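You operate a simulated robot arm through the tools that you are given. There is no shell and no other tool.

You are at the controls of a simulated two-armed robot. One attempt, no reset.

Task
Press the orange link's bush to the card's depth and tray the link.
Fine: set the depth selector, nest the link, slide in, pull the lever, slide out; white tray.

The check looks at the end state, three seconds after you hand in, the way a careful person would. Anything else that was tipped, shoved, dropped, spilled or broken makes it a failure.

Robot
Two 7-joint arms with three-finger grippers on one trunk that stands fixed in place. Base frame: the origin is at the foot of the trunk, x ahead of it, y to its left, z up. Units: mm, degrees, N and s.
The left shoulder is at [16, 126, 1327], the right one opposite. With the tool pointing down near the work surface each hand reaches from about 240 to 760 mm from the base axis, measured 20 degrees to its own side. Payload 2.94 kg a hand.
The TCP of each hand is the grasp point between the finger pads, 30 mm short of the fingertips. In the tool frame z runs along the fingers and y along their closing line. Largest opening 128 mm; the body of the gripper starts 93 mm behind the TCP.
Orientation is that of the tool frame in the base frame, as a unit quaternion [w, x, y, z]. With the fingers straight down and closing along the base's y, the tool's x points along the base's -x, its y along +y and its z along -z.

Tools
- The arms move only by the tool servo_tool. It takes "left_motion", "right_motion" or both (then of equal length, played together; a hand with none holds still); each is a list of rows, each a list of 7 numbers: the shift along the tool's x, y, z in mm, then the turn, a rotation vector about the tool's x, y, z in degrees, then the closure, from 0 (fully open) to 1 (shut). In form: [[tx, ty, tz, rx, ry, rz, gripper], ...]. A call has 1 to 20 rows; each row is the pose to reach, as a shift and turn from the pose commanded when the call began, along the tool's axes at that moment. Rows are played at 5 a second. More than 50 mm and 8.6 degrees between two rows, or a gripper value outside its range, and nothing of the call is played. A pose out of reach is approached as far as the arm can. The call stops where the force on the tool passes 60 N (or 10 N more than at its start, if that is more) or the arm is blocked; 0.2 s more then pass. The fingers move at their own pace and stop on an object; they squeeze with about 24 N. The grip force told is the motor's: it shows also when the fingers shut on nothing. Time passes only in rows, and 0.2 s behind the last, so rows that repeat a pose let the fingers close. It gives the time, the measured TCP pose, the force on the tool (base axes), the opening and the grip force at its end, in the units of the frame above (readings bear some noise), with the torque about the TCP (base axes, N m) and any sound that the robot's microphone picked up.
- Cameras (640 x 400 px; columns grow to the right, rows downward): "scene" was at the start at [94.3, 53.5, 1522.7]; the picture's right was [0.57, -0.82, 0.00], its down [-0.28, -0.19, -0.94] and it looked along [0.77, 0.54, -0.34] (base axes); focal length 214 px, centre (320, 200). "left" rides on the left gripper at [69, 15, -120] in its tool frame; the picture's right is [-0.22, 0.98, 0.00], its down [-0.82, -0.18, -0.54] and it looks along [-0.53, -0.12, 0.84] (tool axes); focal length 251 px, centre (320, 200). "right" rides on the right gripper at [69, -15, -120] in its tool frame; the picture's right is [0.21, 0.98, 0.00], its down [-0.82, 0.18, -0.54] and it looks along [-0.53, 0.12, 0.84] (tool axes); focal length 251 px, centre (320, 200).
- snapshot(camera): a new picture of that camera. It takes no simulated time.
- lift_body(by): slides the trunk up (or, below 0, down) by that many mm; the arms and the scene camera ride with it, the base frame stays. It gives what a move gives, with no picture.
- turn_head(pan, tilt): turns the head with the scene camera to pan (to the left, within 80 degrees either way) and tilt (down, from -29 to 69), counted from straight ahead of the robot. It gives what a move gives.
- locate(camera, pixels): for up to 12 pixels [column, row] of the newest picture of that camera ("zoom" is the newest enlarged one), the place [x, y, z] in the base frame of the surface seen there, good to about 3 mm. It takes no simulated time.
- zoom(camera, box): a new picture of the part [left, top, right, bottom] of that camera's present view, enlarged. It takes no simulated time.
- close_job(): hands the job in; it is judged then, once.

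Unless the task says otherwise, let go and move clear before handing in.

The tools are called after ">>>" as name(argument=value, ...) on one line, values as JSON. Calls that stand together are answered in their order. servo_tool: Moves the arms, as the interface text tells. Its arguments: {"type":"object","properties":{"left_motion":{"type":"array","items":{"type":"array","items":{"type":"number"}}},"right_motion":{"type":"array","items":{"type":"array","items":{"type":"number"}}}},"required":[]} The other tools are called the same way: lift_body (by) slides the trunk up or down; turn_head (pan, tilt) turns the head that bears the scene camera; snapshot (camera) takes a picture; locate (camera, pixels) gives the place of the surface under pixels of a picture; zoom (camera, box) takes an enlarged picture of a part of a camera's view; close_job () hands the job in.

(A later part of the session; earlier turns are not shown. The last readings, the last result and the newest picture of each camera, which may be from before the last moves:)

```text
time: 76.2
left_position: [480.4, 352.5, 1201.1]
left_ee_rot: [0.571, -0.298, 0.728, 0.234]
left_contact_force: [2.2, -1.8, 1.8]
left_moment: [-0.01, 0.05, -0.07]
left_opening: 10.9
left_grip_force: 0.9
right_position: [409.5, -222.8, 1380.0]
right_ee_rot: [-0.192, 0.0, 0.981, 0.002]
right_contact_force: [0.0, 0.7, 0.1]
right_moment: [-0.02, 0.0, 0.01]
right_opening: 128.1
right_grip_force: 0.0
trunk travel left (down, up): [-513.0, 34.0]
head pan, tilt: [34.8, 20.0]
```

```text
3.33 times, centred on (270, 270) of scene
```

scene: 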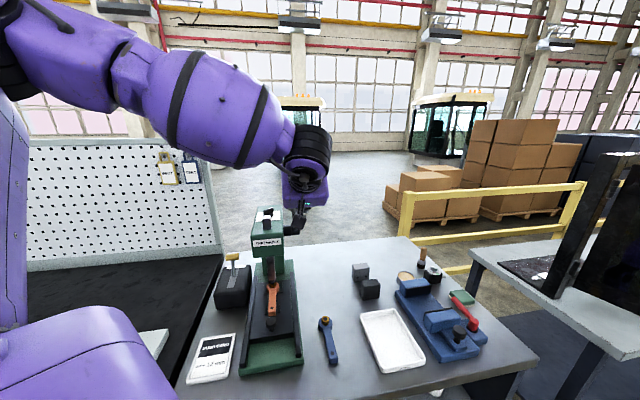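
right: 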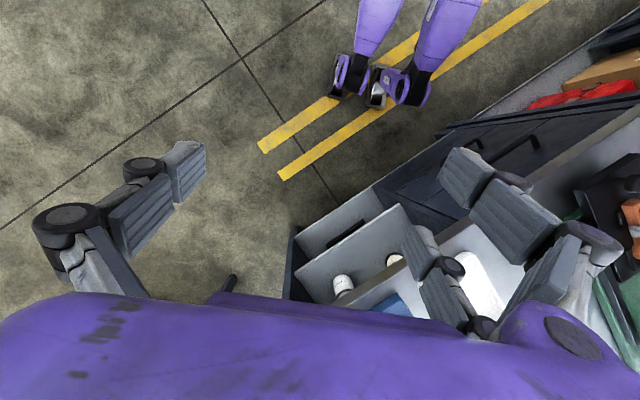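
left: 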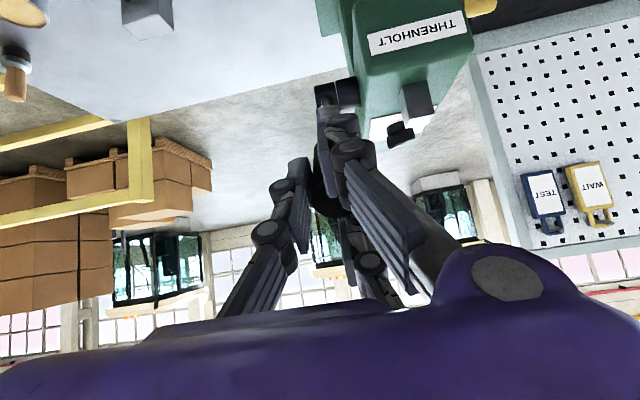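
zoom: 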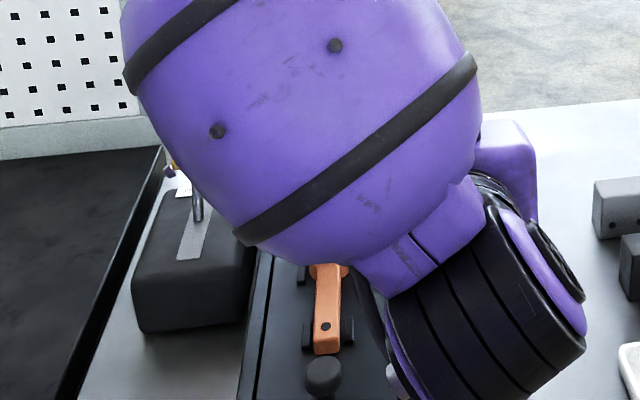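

Lever at ~76° from vertical with still only ~3 N. Continuing.

>>> servo_tool(left_motion=[[7.8, 0, 0.1, 0, -2, 0, 0.92], [15.6, 0, 0.5, 0, -4, 0, 0.92], [23.3, 0, 1.2, 0, -6, 0, 0.92], [31, 0, 2.2, 0, -8, 0, 0.92], [31, 0, 2.2, 0, -8, 0, 0.92]])

>>> snapshot(camera="left")

>>> snapshot(camera="scene")

```text
time: 77.4
left_position: [478.6, 350.9, 1170.8]
left_ee_rot: [0.62, -0.281, 0.687, 0.253]
left_contact_force: [4.0, -5.3, 2.8]
left_moment: [0.04, 0.09, -0.11]
left_opening: 11.8
left_grip_force: 1.2
left hand out of reach, approached as far as the arm can: row 4, 5
right_position: [411.3, -223.7, 1379.0]
right_ee_rot: [-0.191, 0.0, 0.981, 0.002]
right_contact_force: [-0.1, 0.5, 0.0]
right_moment: [0.01, -0.03, 0.0]
right_opening: 127.9
right_grip_force: 0.0
trunk travel left (down, up): [-513.0, 34.0]
head pan, tilt: [34.8, 20.0]
```

```text
taken
```

left: 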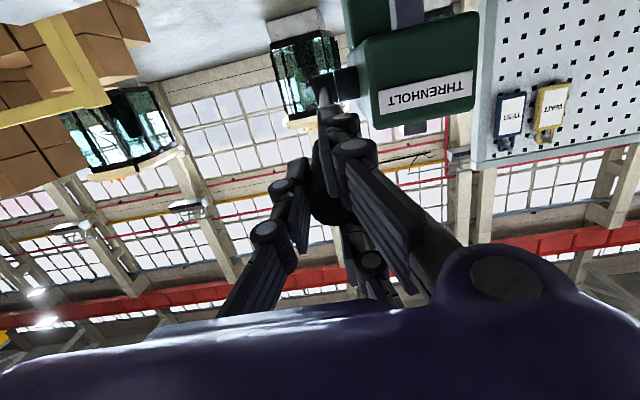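

```text
taken
```

scene: 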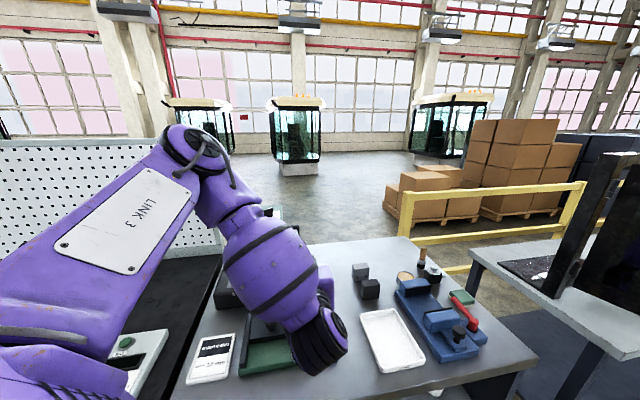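

The arm nears a limit at 84° tilt. I'll keep this hand orientation and continue down the arc, letting the lever rotate within the cage.

>>> servo_tool(left_motion=[[7.8, 0, 0.1, 0, 0, 0, 0.92], [15.6, 0, 0.5, 0, 0, 0, 0.92], [23.3, 0, 1.2, 0, 0, 0, 0.92], [23.3, 0, 1.2, 0, 0, 0, 0.92]])

>>> snapshot(camera="left")

```text
time: 78.4
left_position: [482.4, 354.9, 1153.3]
left_ee_rot: [0.621, -0.282, 0.686, 0.255]
left_contact_force: [9.7, -10.8, 9.6]
left_moment: [0.27, -0.19, -0.41]
left_opening: 12.6
left_grip_force: 7.3
left hand out of reach, approached as far as the arm can: row 1, 2, 3, 4
right_position: [412.0, -225.1, 1379.1]
right_ee_rot: [-0.192, 0.0, 0.981, 0.003]
right_contact_force: [0.6, -0.1, -0.8]
right_moment: [0.03, 0.04, -0.06]
right_opening: 128.0
right_grip_force: 0.1
trunk travel left (down, up): [-513.0, 34.0]
head pan, tilt: [34.8, 20.0]
```

```text
taken
```

left: 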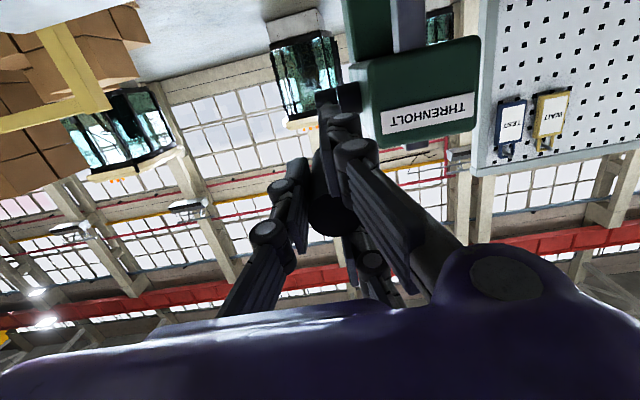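

The arm is at its limit with the lever about horizontal (~89°). I'll withdraw from the grip, then re-approach from above with a vertical hand and lower trunk to press the lever further.

>>> servo_tool(left_motion=[[0, 0, -15, 0, 0, 0, 0.92], [0, 0, -35, 0, 0, 0, 0.92], [0, 0, -60, 0, 0, 0, 0.92], [-5, 0, -80, 0, 0, 0, 0.92], [-5, 0, -80, 0, 0, 0, 0.92]])

>>> snapshot(camera="left")

>>> snapshot(camera="scene")

```text
time: 79.6
left_position: [465.2, 353.2, 1186.1]
left_ee_rot: [0.62, -0.28, 0.688, 0.252]
left_contact_force: [29.1, -17.3, 1.0]
left_moment: [0.14, 0.14, -0.73]
left_opening: 32.8
left_grip_force: 17.3
left hand out of reach, approached as far as the arm can: row 1, 2, 3, 4, 5
right_position: [414.7, -225.0, 1376.5]
right_ee_rot: [-0.194, 0.001, 0.981, 0.003]
right_contact_force: [-0.2, 1.0, 0.1]
right_moment: [-0.01, 0.02, 0.04]
right_opening: 128.1
right_grip_force: 0.1
trunk travel left (down, up): [-513.0, 34.0]
head pan, tilt: [34.8, 20.0]
```

```text
taken
```

left: 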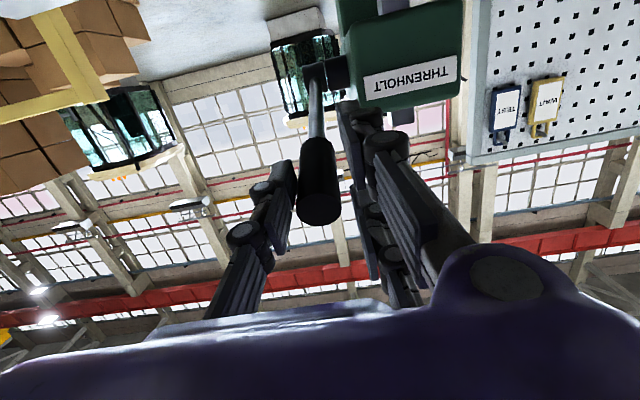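

```text
taken
```

scene: 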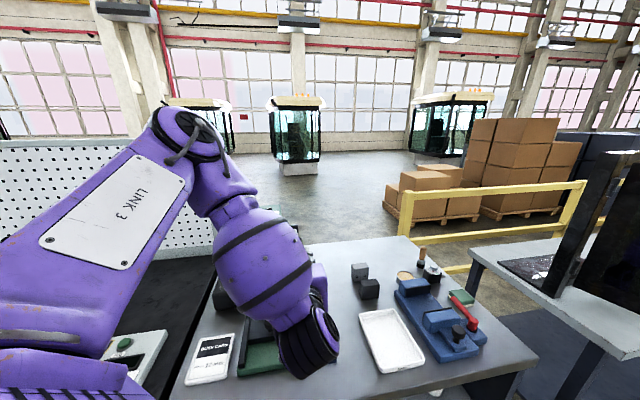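

The hand drifted sideways at its joint limit and the −v prong is pressing the lever (~33 N). I'll open the gripper to relieve that, then back out of the limit by reducing tilt and rising.

>>> servo_tool(left_motion=[[0, 0, 0, 0, 0, 0, 0.6], [0, 0, 0, 0, 0, 0, 0.45], [0, 0, 0, 0, 0, 0, 0.45]])

>>> snapshot(camera="left")

```text
time: 80.4
left_position: [457.1, 358.1, 1184.6]
left_ee_rot: [0.62, -0.282, 0.687, 0.254]
left_contact_force: [-0.2, 0.4, -0.3]
left_moment: [0.01, 0.0, -0.02]
left_opening: 70.6
left_grip_force: 0.1
right_position: [409.8, -220.2, 1379.6]
right_ee_rot: [-0.191, 0.0, 0.982, 0.002]
right_contact_force: [-0.1, 0.1, -0.1]
right_moment: [0.01, -0.04, 0.01]
right_opening: 127.9
right_grip_force: 0.0
trunk travel left (down, up): [-513.0, 34.0]
head pan, tilt: [34.8, 20.0]
```

```text
taken
```

left: 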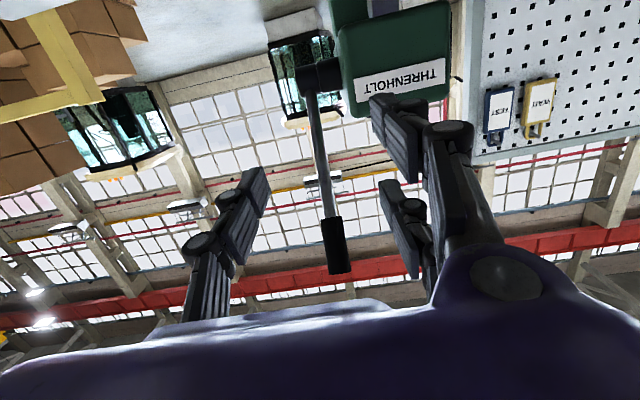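

Freed: the lever sprang back up (grip now at (337,245), pointing up in this inverted view), so it has a return spring. I'll back away and look at the ram and bush.

>>> servo_tool(left_motion=[[0, 0, -15, 0, 5, 0, 0.45], [-5, 0, -35, 0, 12, 0, 0.45], [-15, 0, -55, 0, 19, 0, 0.45], [-25, 0, -75, 0, 26, 0, 0.45], [-35, 0, -95, 0, 33, 0, 0.45], [-45, 0, -115, 0, 40, 0, 0.45], [-55, 0, -130, 0, 48, 0, 0.45], [-55, 0, -130, 0, 48, 0, 0.45]])

>>> snapshot(camera="left")

>>> snapshot(camera="scene")

```text
time: 82.2
left_position: [369.7, 268.6, 1257.1]
left_ee_rot: [0.287, -0.362, 0.879, 0.118]
left_contact_force: [1.0, -0.2, 0.6]
left_moment: [0.0, -0.01, -0.02]
left_opening: 70.5
left_grip_force: 0.1
left hand out of reach, approached as far as the arm can: row 2, 3, 4, 5, 6
right_position: [411.8, -222.2, 1378.4]
right_ee_rot: [-0.193, 0.0, 0.981, 0.003]
right_contact_force: [-1.1, 0.2, -0.3]
right_moment: [0.0, 0.01, 0.02]
right_opening: 128.1
right_grip_force: 0.1
trunk travel left (down, up): [-513.0, 34.0]
head pan, tilt: [34.8, 20.0]
```

```text
taken
```

left: 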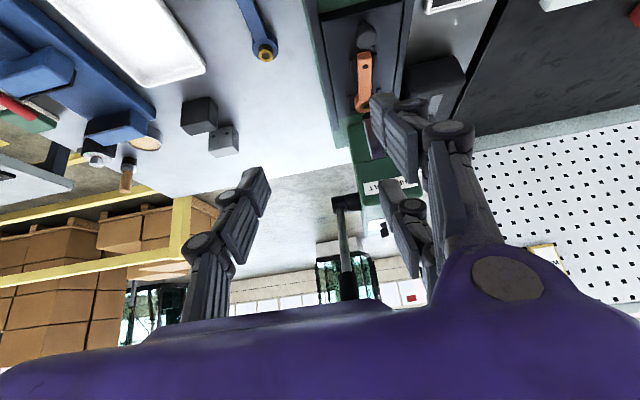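

```text
taken
```

scene: 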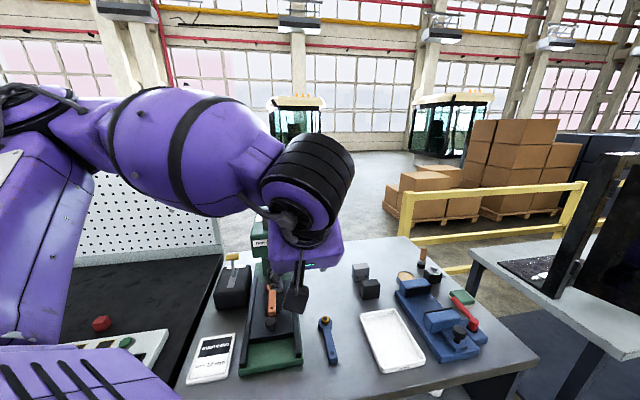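

>>> zoom(camera="scene", box=[240, 240, 300, 330])

>>> zoom(camera="scene", box=[255, 265, 291, 295])

>>> zoom(camera="left", box=[330, 20, 400, 140])

```text
4.44 times, centred on (270, 285) of scene
```

zoom: 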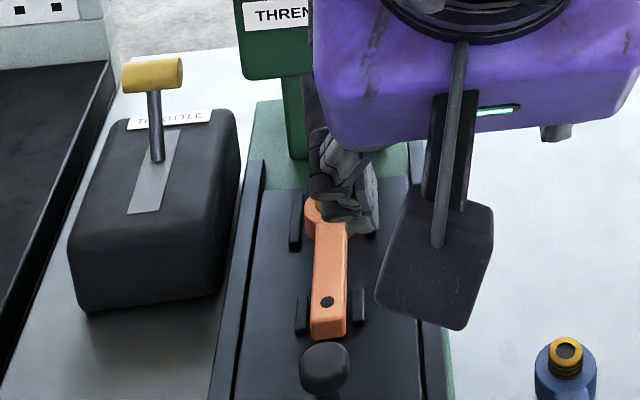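

```text
13.33 times, centred on (273, 280) of scene
```

zoom: 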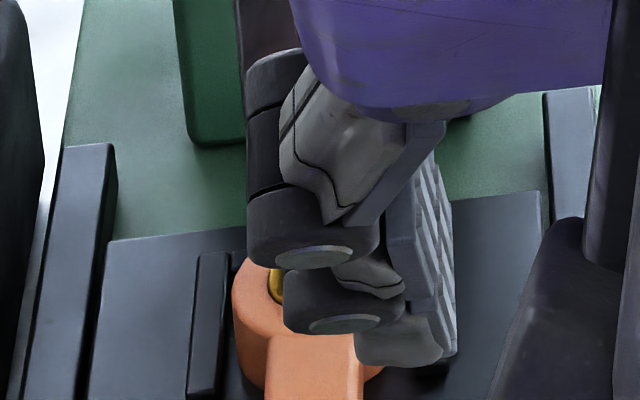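

```text
3.33 times, centred on (365, 80) of left
```

zoom: 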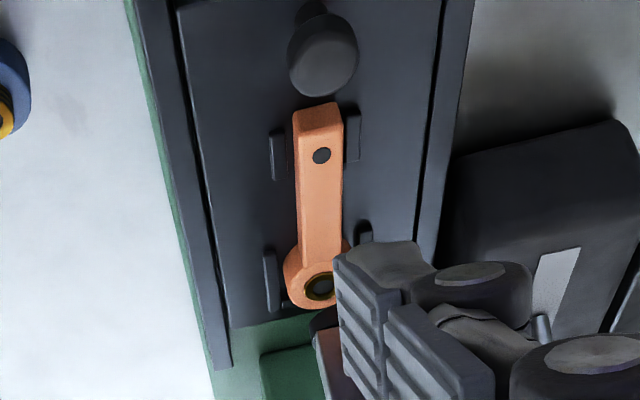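

The bush now looks pressed down, with no rings visible at left-zoom (322,287). I'll back the hand off further for a clear look.

>>> servo_tool(left_motion=[[15, 0, -20, 0, 0, 0, 0.45], [30, 0, -40, 0, 0, 0, 0.45], [45, 0, -60, 0, 0, 0, 0.45], [60, 0, -80, 0, 0, 0, 0.45], [60, 0, -80, 0, 0, 0, 0.45]])

>>> snapshot(camera="left")

>>> snapshot(camera="scene")

>>> zoom(camera="scene", box=[250, 240, 302, 300])

```text
time: 83.4
left_position: [315.4, 197.2, 1291.9]
left_ee_rot: [0.288, -0.362, 0.879, 0.118]
left_contact_force: [-0.9, 0.5, 0.0]
left_moment: [-0.06, -0.05, 0.0]
left_opening: 70.4
left_grip_force: 0.0
left hand out of reach, approached as far as the arm can: row 2, 3, 4, 5
right_position: [410.3, -219.7, 1380.8]
right_ee_rot: [-0.192, 0.0, 0.981, 0.002]
right_contact_force: [-0.7, 0.5, 0.0]
right_moment: [-0.06, -0.02, 0.0]
right_opening: 128.1
right_grip_force: 0.1
trunk travel left (down, up): [-513.0, 34.0]
head pan, tilt: [34.8, 20.0]
```

```text
taken
```

left: 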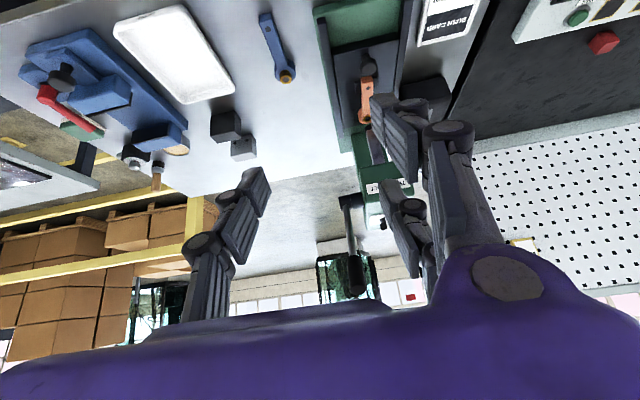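

```text
taken
```

scene: 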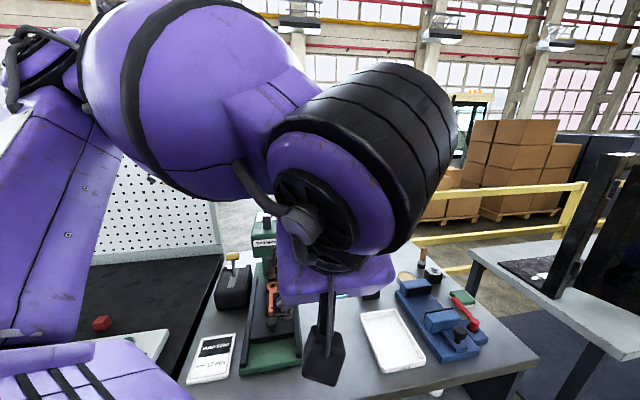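

```text
6.67 times, centred on (276, 270) of scene
```

zoom: 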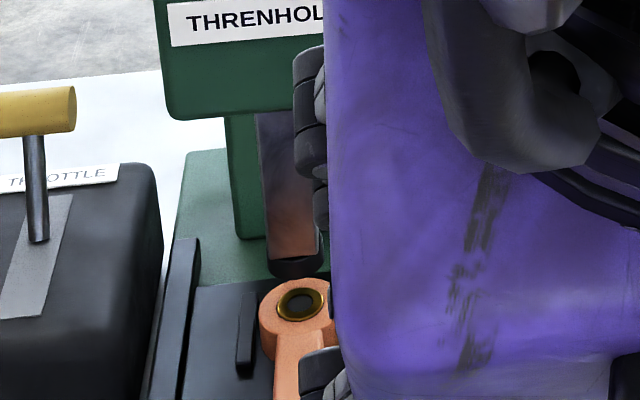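

The bush now appears nearly flush in the link head with no rings showing. I'll move the left arm aside to inspect it and measure its height.

>>> servo_tool(left_motion=[[-24, 32, 1, 0, 0, 0, 0.45], [-48, 64, 1, 0, 0, 0, 0.45], [-72, 96, 2, 0, 0, 0, 0.45], [-96, 128, 3, 0, 0, 0, 0.45], [-120, 160, 3, 0, 0, 0, 0.45], [-143, 192, 4, 0, 0, 0, 0.45], [-143, 192, 4, 0, 0, 0, 0.45]])

>>> snapshot(camera="scene")

>>> zoom(camera="scene", box=[246, 250, 302, 306])

```text
time: 85.0
left_position: [264.4, 415.0, 1372.7]
left_ee_rot: [0.288, -0.361, 0.879, 0.118]
left_contact_force: [0.9, 0.2, -0.3]
left_moment: [-0.02, 0.01, 0.02]
left_opening: 70.6
left_grip_force: 0.0
left hand out of reach, approached as far as the arm can: row 1, 2, 3
right_position: [410.7, -221.4, 1378.8]
right_ee_rot: [-0.19, 0.0, 0.982, 0.002]
right_contact_force: [0.3, -0.2, 0.0]
right_moment: [-0.01, -0.01, 0.0]
right_opening: 128.1
right_grip_force: 0.1
trunk travel left (down, up): [-513.0, 34.0]
head pan, tilt: [34.8, 20.0]
```

```text
taken
```

scene: 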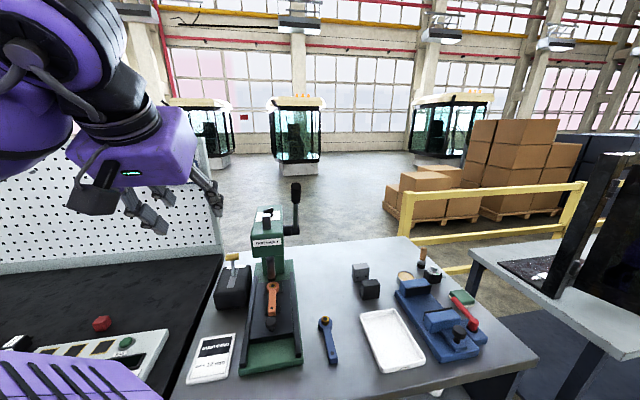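

```text
7.14 times, centred on (274, 278) of scene
```

zoom: 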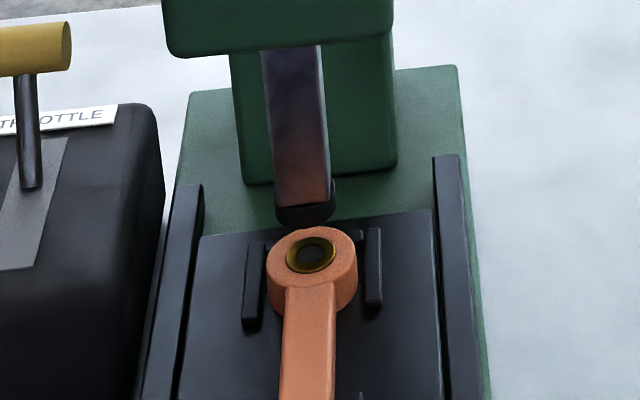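

>>> zoom(camera="scene", box=[262, 276, 284, 294])

>>> locate(camera="zoom", pixels=[[310, 150], [270, 165], [350, 165], [310, 205], [250, 250], [380, 250], [310, 280], [220, 200], [400, 200], [310, 110], [320, 350], [290, 210]])

>>> zoom(camera="scene", box=[255, 200, 295, 230])

>>> zoom(camera="scene", box=[310, 308, 342, 336])

```text
16.00 times, centred on (273, 285) of scene
```

zoom: 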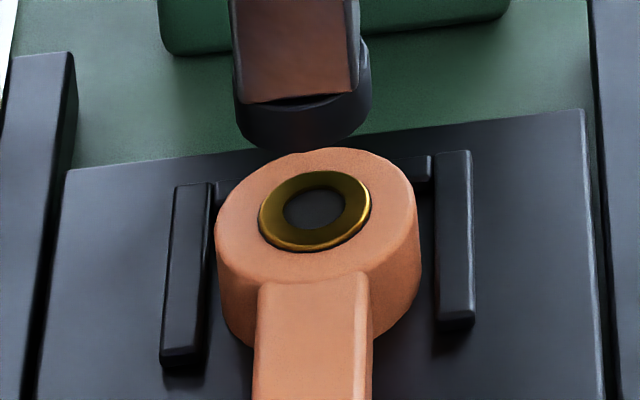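

```text
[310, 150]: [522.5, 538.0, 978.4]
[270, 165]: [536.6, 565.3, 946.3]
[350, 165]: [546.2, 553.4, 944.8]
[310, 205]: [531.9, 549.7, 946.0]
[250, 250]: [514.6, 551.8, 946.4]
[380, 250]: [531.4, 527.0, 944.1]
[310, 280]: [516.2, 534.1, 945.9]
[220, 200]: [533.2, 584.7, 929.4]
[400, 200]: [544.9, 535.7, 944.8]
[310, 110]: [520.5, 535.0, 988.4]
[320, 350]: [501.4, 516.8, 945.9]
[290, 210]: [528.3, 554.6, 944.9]
```

```text
13.33 times, centred on (275, 215) of scene
```

zoom: 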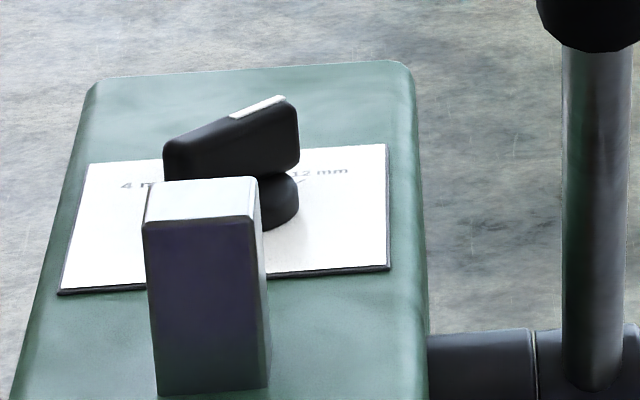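

```text
14.29 times, centred on (326, 322) of scene
```

zoom: 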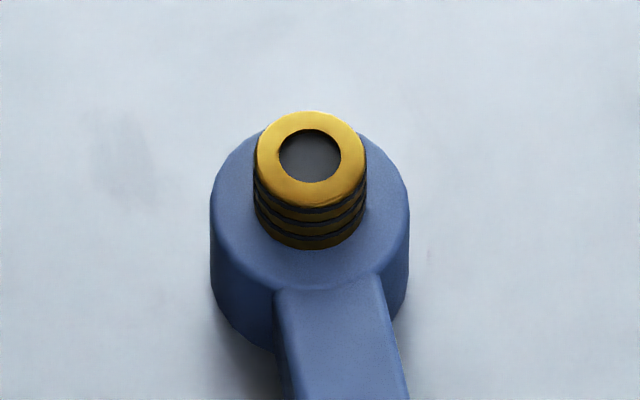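

The selector points at 12 mm, the lever has returned, and the bush reads z≈946 vs link top ≈945.5 — all three depth rings are hidden. I'll lower the trunk again and take a closer look at the bush before sliding out.

>>> lift_body(by=-180)

>>> snapshot(camera="left")

>>> snapshot(camera="scene")

```text
time: 87.0
left_position: [264.5, 414.5, 1193.8]
left_ee_rot: [0.289, -0.36, 0.879, 0.118]
left_contact_force: [0.7, -0.7, -0.4]
left_moment: [0.0, 0.03, 0.02]
left_opening: 70.4
left_grip_force: 0.1
right_position: [409.9, -222.4, 1201.3]
right_ee_rot: [-0.192, 0.0, 0.981, 0.003]
right_contact_force: [0.2, 0.4, 0.2]
right_moment: [-0.01, 0.0, -0.02]
right_opening: 127.8
right_grip_force: 0.0
trunk travel left (down, up): [-333.0, 214.0]
head pan, tilt: [34.8, 20.0]
```

```text
taken
```

left: 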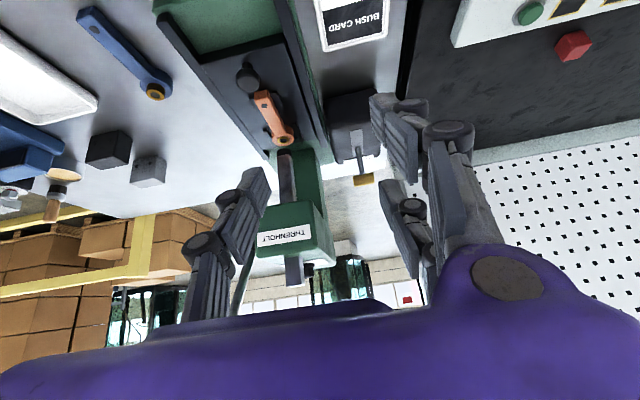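

```text
taken
```

scene: 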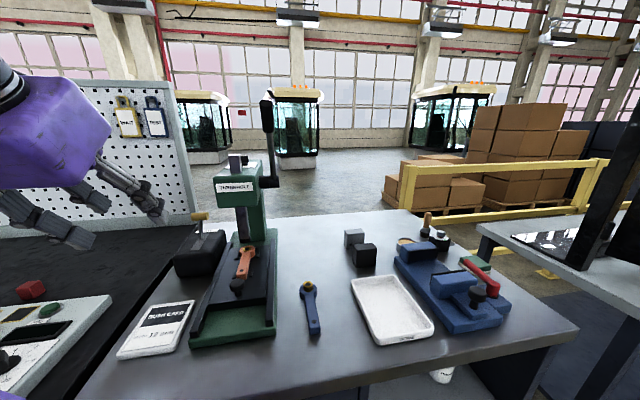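

>>> zoom(camera="scene", box=[230, 236, 262, 264])

>>> locate(camera="zoom", pixels=[[320, 130], [280, 170], [360, 170], [320, 190], [250, 200], [390, 200], [320, 250], [320, 100], [300, 190], [345, 145], [295, 145], [320, 160]])

>>> zoom(camera="left", box=[240, 80, 320, 150])

```text
14.29 times, centred on (246, 250) of scene
```

zoom: 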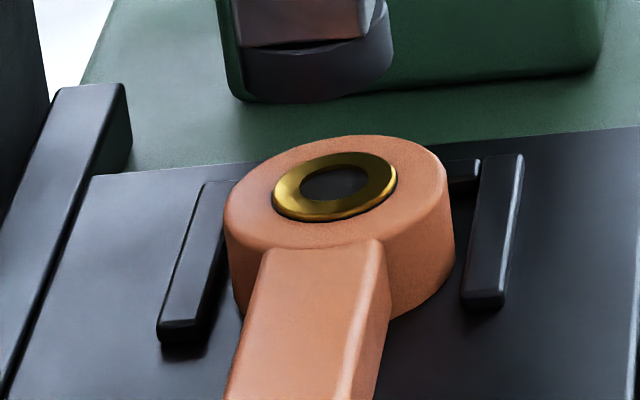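

```text
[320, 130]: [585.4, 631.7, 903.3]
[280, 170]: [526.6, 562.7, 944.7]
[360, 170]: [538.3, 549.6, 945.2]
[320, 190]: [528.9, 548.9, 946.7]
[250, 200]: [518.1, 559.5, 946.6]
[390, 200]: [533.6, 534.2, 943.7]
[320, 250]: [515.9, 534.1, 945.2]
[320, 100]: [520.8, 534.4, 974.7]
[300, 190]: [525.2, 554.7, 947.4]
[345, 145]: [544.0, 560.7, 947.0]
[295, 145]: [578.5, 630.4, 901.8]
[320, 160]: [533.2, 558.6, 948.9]
```

```text
5.71 times, centred on (280, 115) of left
```

zoom: 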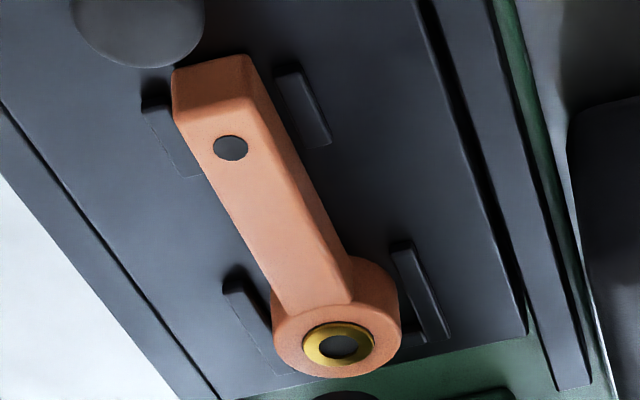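

The bush stands ~2 mm proud versus ~15 mm for the blue one — about 12–13 mm pressed, matching the card. Now sliding out: moving the hand upright above the carriage knob.

>>> servo_tool(left_motion=[[5, -13, 10, 0, 6, 0, 0.5], [10, -26, 40, 0, 12, 0, 0.5], [15, -40, 70, 0, 18, 0, 0.5], [20, -53, 100, 0, 24, 0, 0.5], [25, -67, 125, 0, 30, 0, 0.5], [30, -80, 147, 0, 35.5, 0, 0.5], [30, -80, 147, 0, 35.5, 0, 0.5]])

>>> snapshot(camera="left")

```text
time: 88.6
left_position: [366.7, 402.4, 1054.5]
left_ee_rot: [0.007, -0.38, 0.925, 0.001]
left_contact_force: [0.4, 0.2, -0.1]
left_moment: [0.01, 0.0, 0.03]
left_opening: 63.9
left_grip_force: 0.0
right_position: [409.7, -221.8, 1199.8]
right_ee_rot: [-0.191, 0.001, 0.982, 0.003]
right_contact_force: [-0.5, -0.7, -0.6]
right_moment: [0.02, -0.01, 0.0]
right_opening: 127.9
right_grip_force: 0.2
trunk travel left (down, up): [-333.0, 214.0]
head pan, tilt: [34.8, 20.0]
```

```text
taken
```

left: 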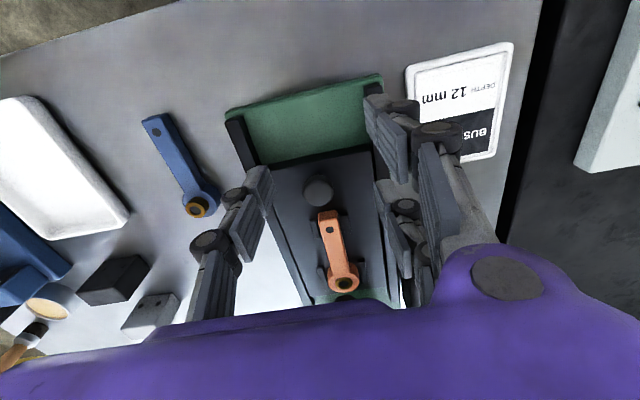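

>>> zoom(camera="left", box=[270, 160, 366, 220])

>>> locate(camera="zoom", pixels=[[225, 200], [415, 200], [320, 110], [325, 300], [320, 200], [270, 150], [370, 150], [270, 250], [370, 250], [320, 160], [320, 240], [350, 340]])

>>> zoom(camera="left", box=[312, 250, 376, 300])

```text
6.67 times, centred on (318, 190) of left
```

zoom: 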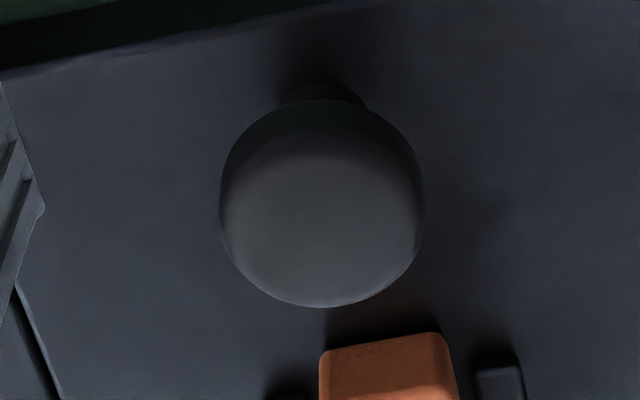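

```text
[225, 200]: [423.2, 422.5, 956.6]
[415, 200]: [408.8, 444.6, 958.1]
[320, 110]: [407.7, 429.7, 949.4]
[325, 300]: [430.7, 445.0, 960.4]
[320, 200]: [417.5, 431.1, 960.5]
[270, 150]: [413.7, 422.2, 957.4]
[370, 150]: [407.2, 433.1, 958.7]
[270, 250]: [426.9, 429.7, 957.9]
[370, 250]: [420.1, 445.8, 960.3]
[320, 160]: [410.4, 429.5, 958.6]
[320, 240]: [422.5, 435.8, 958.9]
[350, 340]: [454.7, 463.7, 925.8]
```

```text
8.00 times, centred on (344, 275) of left
```

zoom: 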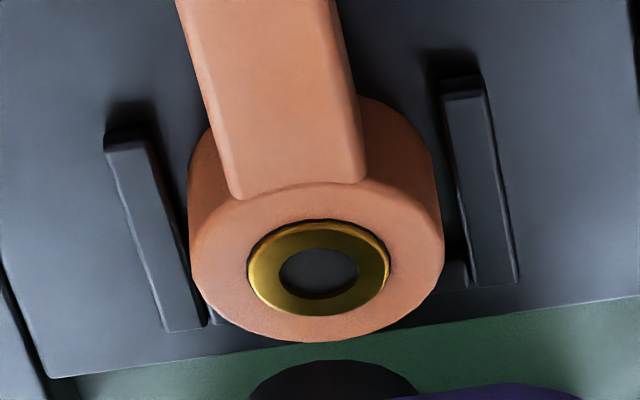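

Knob centre is now ≈(417,434). Descending over it again, then forming the same cage for the pull-out.

>>> servo_tool(left_motion=[[-30, -6, 0, 0, 0, 0, 0.5], [-59.2, -12.7, 0, 0, 0, 0, 0.5], [-59.2, -12.7, 30, 0, 0, 0, 0.5], [-59.2, -12.7, 60, 0, 0, 0, 0.5], [-59.2, -12.7, 88, 0, 0, 0, 0.5], [-59.2, -12.7, 88, 0, 0, 0, 0.5]])

>>> snapshot(camera="left")

>>> zoom(camera="scene", box=[200, 220, 290, 330])

```text
time: 90.0
left_position: [419.9, 435.7, 971.1]
left_ee_rot: [0.008, -0.38, 0.925, 0.003]
left_contact_force: [0.1, 0.6, 0.0]
left_moment: [-0.01, 0.01, -0.01]
left_opening: 63.8
left_grip_force: 0.0
right_position: [410.4, -222.1, 1198.5]
right_ee_rot: [-0.192, 0.0, 0.981, 0.003]
right_contact_force: [-0.2, 0.2, 0.4]
right_moment: [0.02, -0.02, 0.01]
right_opening: 127.8
right_grip_force: 0.0
trunk travel left (down, up): [-333.0, 214.0]
head pan, tilt: [34.8, 20.0]
```

```text
taken
```

left: 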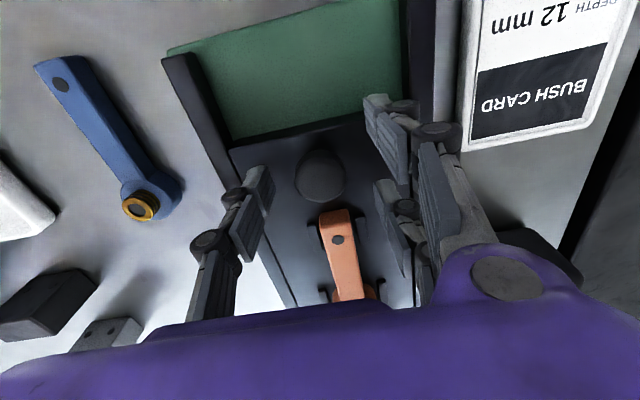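

```text
3.64 times, centred on (245, 275) of scene
```

zoom: 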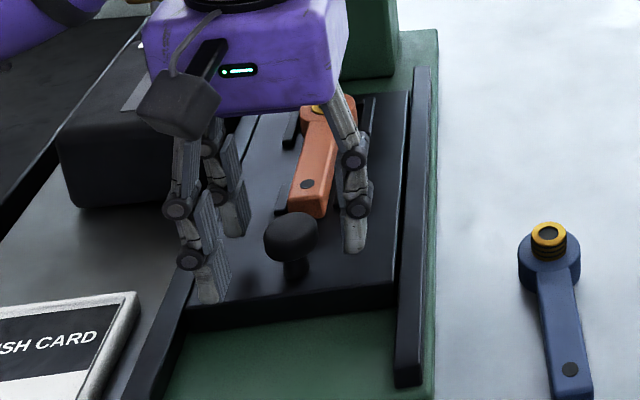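

Positioned with the knob at tool x≈+2. Lowering 4 mm, shifting 8 mm toward −v while closing to 20 mm to cage it.

>>> servo_tool(left_motion=[[0, -3, 4, 0, 0, 0, 0.6], [0, -6, 4, 0, 0, 0, 0.7], [0, -8, 4, 0, 0, 0, 0.75], [0, -8, 4, 0, 0, 0, 0.8], [0, -8, 4, 0, 0, 0, 0.84], [0, -8, 4, 0, 0, 0, 0.84]])

>>> zoom(camera="scene", box=[200, 240, 280, 330])

>>> zoom(camera="left", box=[240, 80, 400, 260])

```text
time: 91.4
left_position: [424.4, 429.8, 965.5]
left_ee_rot: [0.007, -0.381, 0.925, 0.003]
left_contact_force: [0.4, 1.2, -0.4]
left_moment: [0.05, -0.01, 0.0]
left_opening: 20.9
left_grip_force: 0.2
right_position: [410.2, -223.0, 1199.4]
right_ee_rot: [-0.191, 0.0, 0.982, 0.002]
right_contact_force: [-0.5, 0.7, 0.3]
right_moment: [0.03, -0.01, -0.02]
right_opening: 127.8
right_grip_force: 0.1
trunk travel left (down, up): [-333.0, 214.0]
head pan, tilt: [34.8, 20.0]
```

```text
4.44 times, centred on (240, 285) of scene
```

zoom: 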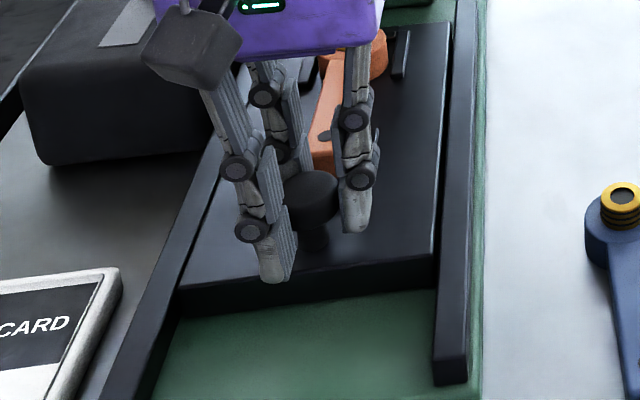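

```text
2.22 times, centred on (320, 170) of left
```

zoom: 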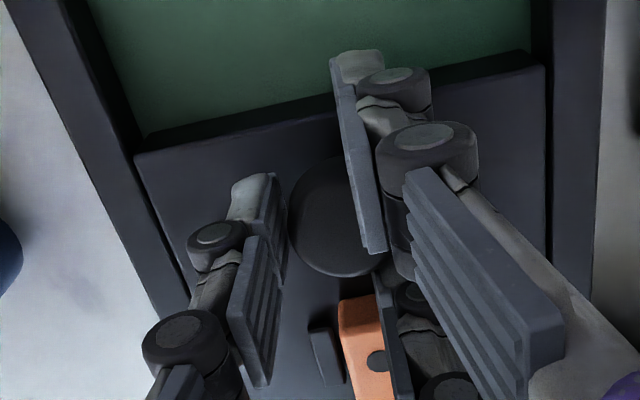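

Caged with no load. Pulling the carriage out, first 32 mm.

>>> servo_tool(left_motion=[[4, 0, 0, 0, 0, 0, 0.84], [8, 0, 0, 0, 0, 0, 0.84], [14, 0, 0, 0, 0, 0, 0.84], [20, 0, 0, 0, 0, 0, 0.84], [26, 0, 0, 0, 0, 0, 0.84], [32, 0, 0, 0, 0, 0, 0.84], [32, 0, 0, 0, 0, 0, 0.84]])

>>> zoom(camera="scene", box=[200, 240, 280, 330])

```text
time: 93.0
left_position: [400.4, 406.4, 964.4]
left_ee_rot: [0.007, -0.38, 0.925, 0.002]
left_contact_force: [-0.2, -0.9, 0.3]
left_moment: [0.0, -0.02, 0.01]
left_opening: 20.5
left_grip_force: 0.1
right_position: [409.8, -222.0, 1199.6]
right_ee_rot: [-0.191, 0.001, 0.981, 0.002]
right_contact_force: [-0.2, 0.4, -0.4]
right_moment: [-0.02, 0.01, 0.01]
right_opening: 128.0
right_grip_force: 0.0
trunk travel left (down, up): [-333.0, 214.0]
head pan, tilt: [34.8, 20.0]
```

```text
4.44 times, centred on (240, 285) of scene
```

zoom: 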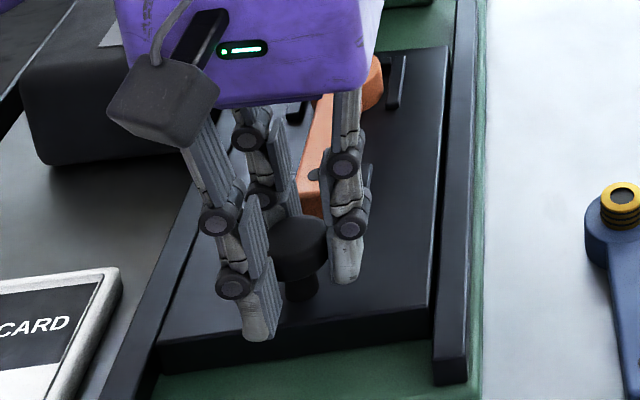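

The carriage follows freely. Pulling another 85 mm out.

>>> servo_tool(left_motion=[[7, 0, 0, 0, 0, 0, 0.84], [15, 0, 0, 0, 0, 0, 0.84], [23, 0, 0, 0, 0, 0, 0.84], [31, 0, 0, 0, 0, 0, 0.84], [39, 0, 0, 0, 0, 0, 0.84], [47, 0, 0, 0, 0, 0, 0.84], [55, 0, 0, 0, 0, 0, 0.84], [63, 0, 0, 0, 0, 0, 0.84], [70, 0, 0, 0, 0, 0, 0.84], [77, 0, 0, 0, 0, 0, 0.84], [85, 0, 0, 0, 0, 0, 0.84], [85, 0, 0, 0, 0, 0, 0.84]])

>>> snapshot(camera="scene")

>>> zoom(camera="scene", box=[180, 240, 292, 370])

```text
time: 95.6
left_position: [341.2, 347.2, 964.0]
left_ee_rot: [0.007, -0.38, 0.925, 0.002]
left_contact_force: [1.2, 0.7, -0.8]
left_moment: [-0.01, 0.02, -0.01]
left_opening: 20.3
left_grip_force: 0.2
right_position: [409.4, -223.1, 1200.0]
right_ee_rot: [-0.191, 0.001, 0.982, 0.002]
right_contact_force: [0.1, -1.0, 0.0]
right_moment: [0.0, 0.0, 0.02]
right_opening: 128.0
right_grip_force: 0.1
trunk travel left (down, up): [-333.0, 214.0]
head pan, tilt: [34.8, 20.0]
```

```text
taken
```

scene: 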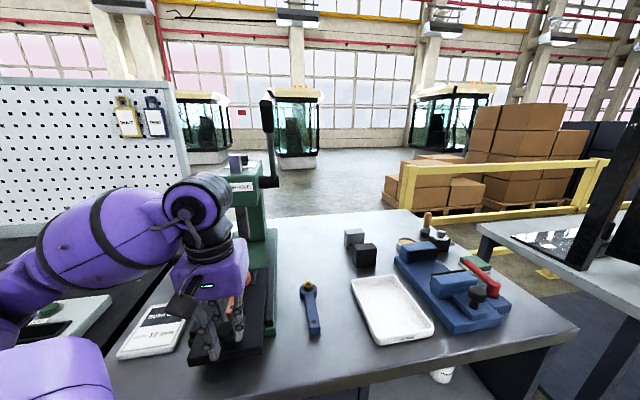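

```text
3.08 times, centred on (236, 305) of scene
```

zoom: 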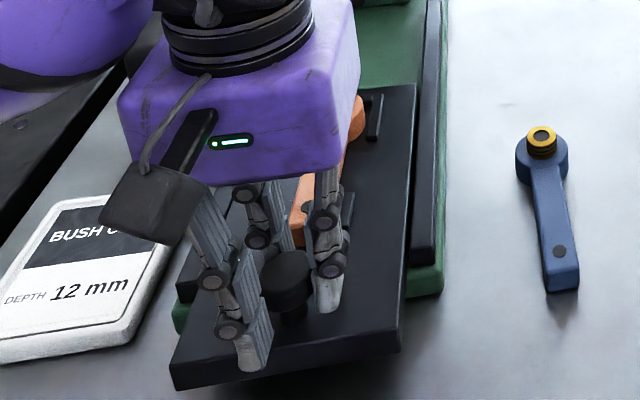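

Nearly at its starting position. Pulling ~9 mm more gently, feeling for an outer stop.

>>> servo_tool(left_motion=[[3, 0, 0, 0, 0, 0, 0.84], [6, 0, 0, 0, 0, 0, 0.84], [9, 0, 0, 0, 0, 0, 0.84], [9, 0, 0, 0, 0, 0, 0.84]])

```text
time: 96.6
left_position: [334.4, 341.3, 962.8]
left_ee_rot: [0.007, -0.381, 0.925, 0.002]
left_contact_force: [0.1, 2.4, 0.9]
left_moment: [-0.01, -0.03, 0.02]
left_opening: 21.2
left_grip_force: 0.7
right_position: [410.3, -221.9, 1200.0]
right_ee_rot: [-0.192, 0.0, 0.981, 0.001]
right_contact_force: [1.1, 0.0, 0.0]
right_moment: [-0.01, -0.01, -0.02]
right_opening: 128.0
right_grip_force: 0.0
trunk travel left (down, up): [-333.0, 214.0]
head pan, tilt: [34.8, 20.0]
```

Back at its original position. Opening, then lifting clear of the knob.

>>> servo_tool(left_motion=[[-1, 0, 0, 0, 0, 0, 0.84], [-1, 0, 0, 0, 0, 0, 0.7], [-1, 4, 0, 0, 0, 0, 0.6], [-1, 7, 0, 0, 0, 0, 0.5], [-1, 7, 0, 0, 0, 0, 0.5], [-1, 7, -30, 0, 0, 0, 0.5], [-1, 7, -70, 0, 0, 0, 0.5], [-1, 7, -90, 0, 0, 0, 0.5]])

>>> snapshot(camera="left")

>>> zoom(camera="scene", box=[190, 220, 300, 360])

```text
time: 98.4
left_position: [326.8, 347.6, 1054.0]
left_ee_rot: [0.006, -0.38, 0.925, 0.003]
left_contact_force: [0.4, 0.3, 0.1]
left_moment: [-0.01, 0.01, 0.01]
left_opening: 64.4
left_grip_force: 0.1
right_position: [410.7, -221.7, 1200.5]
right_ee_rot: [-0.192, -0.001, 0.981, 0.001]
right_contact_force: [0.6, -1.0, -0.1]
right_moment: [0.01, 0.01, -0.01]
right_opening: 127.8
right_grip_force: 0.0
trunk travel left (down, up): [-333.0, 214.0]
head pan, tilt: [34.8, 20.0]
```

```text
taken
```

left: 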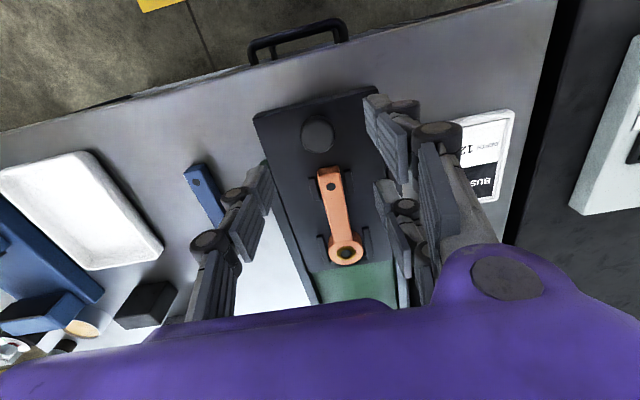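

```text
2.86 times, centred on (245, 290) of scene
```

zoom: 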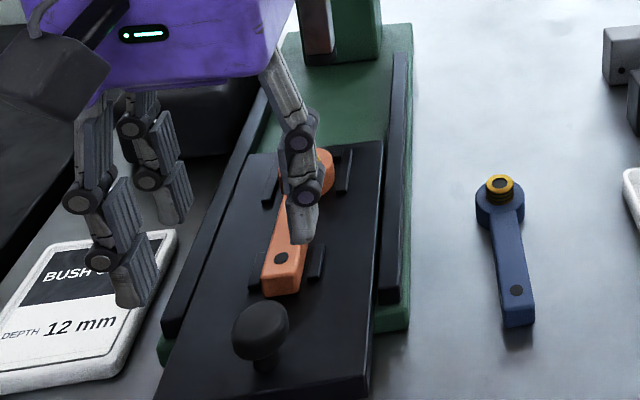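

The link is still nested and out in the open. Inspecting the bush depth up close and measuring the link for pickup.

>>> zoom(camera="left", box=[320, 225, 376, 275])

>>> locate(camera="left", pixels=[[332, 187], [345, 252], [345, 247], [338, 253], [352, 253], [345, 258], [330, 240], [360, 245], [322, 175], [340, 172], [345, 262], [340, 215]])

```text
8.00 times, centred on (348, 250) of left
```

zoom: 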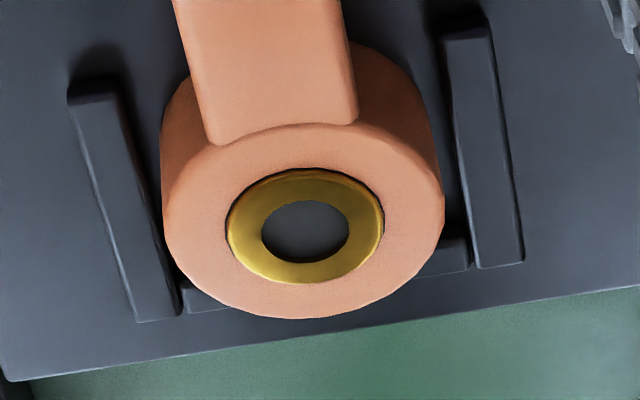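

```text
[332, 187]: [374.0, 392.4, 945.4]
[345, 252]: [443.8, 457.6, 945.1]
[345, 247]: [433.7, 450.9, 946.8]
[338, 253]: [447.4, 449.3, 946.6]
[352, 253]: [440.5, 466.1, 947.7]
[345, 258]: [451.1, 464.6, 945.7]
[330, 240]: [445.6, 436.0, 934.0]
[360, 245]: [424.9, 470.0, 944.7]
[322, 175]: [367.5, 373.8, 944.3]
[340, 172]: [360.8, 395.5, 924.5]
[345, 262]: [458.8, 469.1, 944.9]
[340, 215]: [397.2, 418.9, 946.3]
```

The bush stands only ~1–2 mm proud (z≈946.5 vs 945). Moving over the link's shank at (401,417) for pickup.

>>> servo_tool(left_motion=[[-35, -1, 0, 0, 0, 0, 0.64], [-70, -2, 0, 0, 0, 0, 0.64], [-101.4, -2.7, 0, 0, 0, 0, 0.64], [-101.4, -2.7, 30, 0, 0, 0, 0.64], [-101.4, -2.7, 30, 0, 0, 0, 0.64]])

>>> snapshot(camera="left")

>>> locate(camera="left", pixels=[[303, 95], [331, 205], [283, 172], [350, 110], [366, 190], [320, 150]])

```text
time: 99.6
left_position: [401.7, 415.8, 1023.2]
left_ee_rot: [0.006, -0.38, 0.925, 0.003]
left_contact_force: [0.6, 0.3, -0.9]
left_moment: [0.01, 0.01, -0.02]
left_opening: 46.3
left_grip_force: 0.0
right_position: [410.5, -222.4, 1199.3]
right_ee_rot: [-0.191, 0.001, 0.982, 0.003]
right_contact_force: [0.4, -0.7, -0.3]
right_moment: [0.05, 0.01, 0.01]
right_opening: 128.1
right_grip_force: 0.1
trunk travel left (down, up): [-333.0, 214.0]
head pan, tilt: [34.8, 20.0]
```

```text
taken
```

left: 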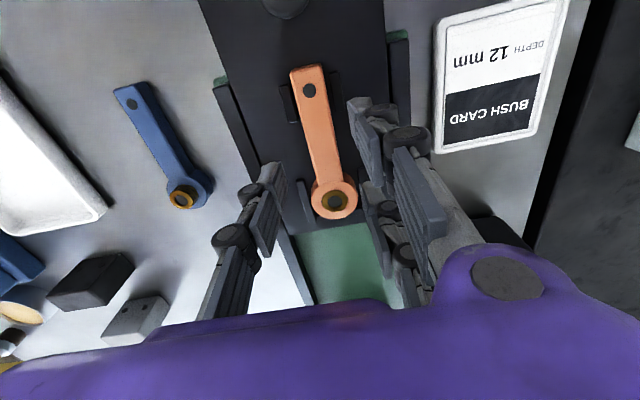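

```text
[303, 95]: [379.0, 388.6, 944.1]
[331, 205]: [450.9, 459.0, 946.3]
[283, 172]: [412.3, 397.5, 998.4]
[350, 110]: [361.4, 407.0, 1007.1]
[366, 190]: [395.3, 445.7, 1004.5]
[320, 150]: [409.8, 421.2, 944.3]
```

>>> locate(camera="left", pixels=[[309, 90], [335, 201], [309, 88], [335, 203], [322, 145], [318, 125]])

```text
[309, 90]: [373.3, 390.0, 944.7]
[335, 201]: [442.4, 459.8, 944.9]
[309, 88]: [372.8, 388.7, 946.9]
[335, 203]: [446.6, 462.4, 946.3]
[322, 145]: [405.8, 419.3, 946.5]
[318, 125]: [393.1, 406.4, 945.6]
```

The link axis is ~2 mm to +y of the hand centre. Shifting 2 mm, descending 58 mm, and closing.

>>> servo_tool(left_motion=[[0, 2, 15, 0, 0, 0, 0.64], [0, 2, 30, 0, 0, 0, 0.64], [0, 2, 45, 0, 0, 0, 0.64], [0, 2, 57, 0, 0, 0, 0.64], [0, 2, 57, 0, 0, 0, 0.64]])

>>> servo_tool(left_motion=[[0, 0, 0, 0, 0, 0, 0.75], [0, 0, 0, 0, 0, 0, 1], [0, 0, 0, 0, 0, 0, 1], [0, 0, 0, 0, 0, 0, 1]])

>>> snapshot(camera="left")

```text
time: 100.8
left_position: [402.2, 417.7, 967.5]
left_ee_rot: [0.007, -0.38, 0.925, 0.001]
left_contact_force: [-0.2, 0.4, -0.1]
left_moment: [-0.01, 0.01, -0.03]
left_opening: 46.0
left_grip_force: 0.1
right_position: [410.1, -221.7, 1199.6]
right_ee_rot: [-0.192, 0.0, 0.981, 0.002]
right_contact_force: [-0.2, -1.1, 0.3]
right_moment: [-0.01, 0.0, -0.02]
right_opening: 128.0
right_grip_force: 0.1
trunk travel left (down, up): [-333.0, 214.0]
head pan, tilt: [34.8, 20.0]
```

```text
time: 101.8
left_position: [401.9, 418.8, 966.9]
left_ee_rot: [0.006, -0.38, 0.925, 0.002]
left_contact_force: [0.3, -0.5, 0.4]
left_moment: [0.01, -0.15, -0.09]
left_opening: 23.9
left_grip_force: 24.0
right_position: [410.6, -222.2, 1199.4]
right_ee_rot: [-0.192, 0.0, 0.981, 0.002]
right_contact_force: [0.5, 0.7, 0.8]
right_moment: [0.01, -0.02, 0.04]
right_opening: 128.0
right_grip_force: 0.0
trunk travel left (down, up): [-333.0, 214.0]
head pan, tilt: [34.8, 20.0]
```

```text
taken
```

left: 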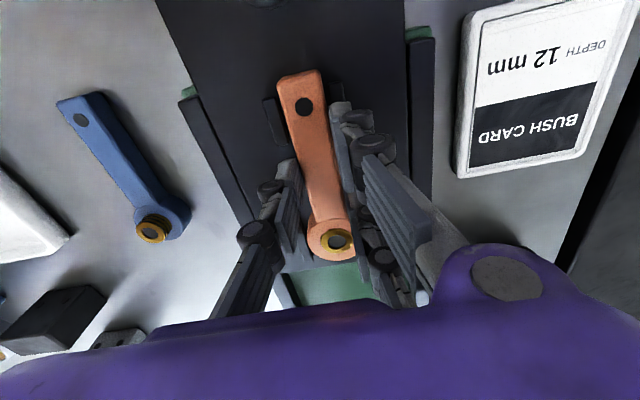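

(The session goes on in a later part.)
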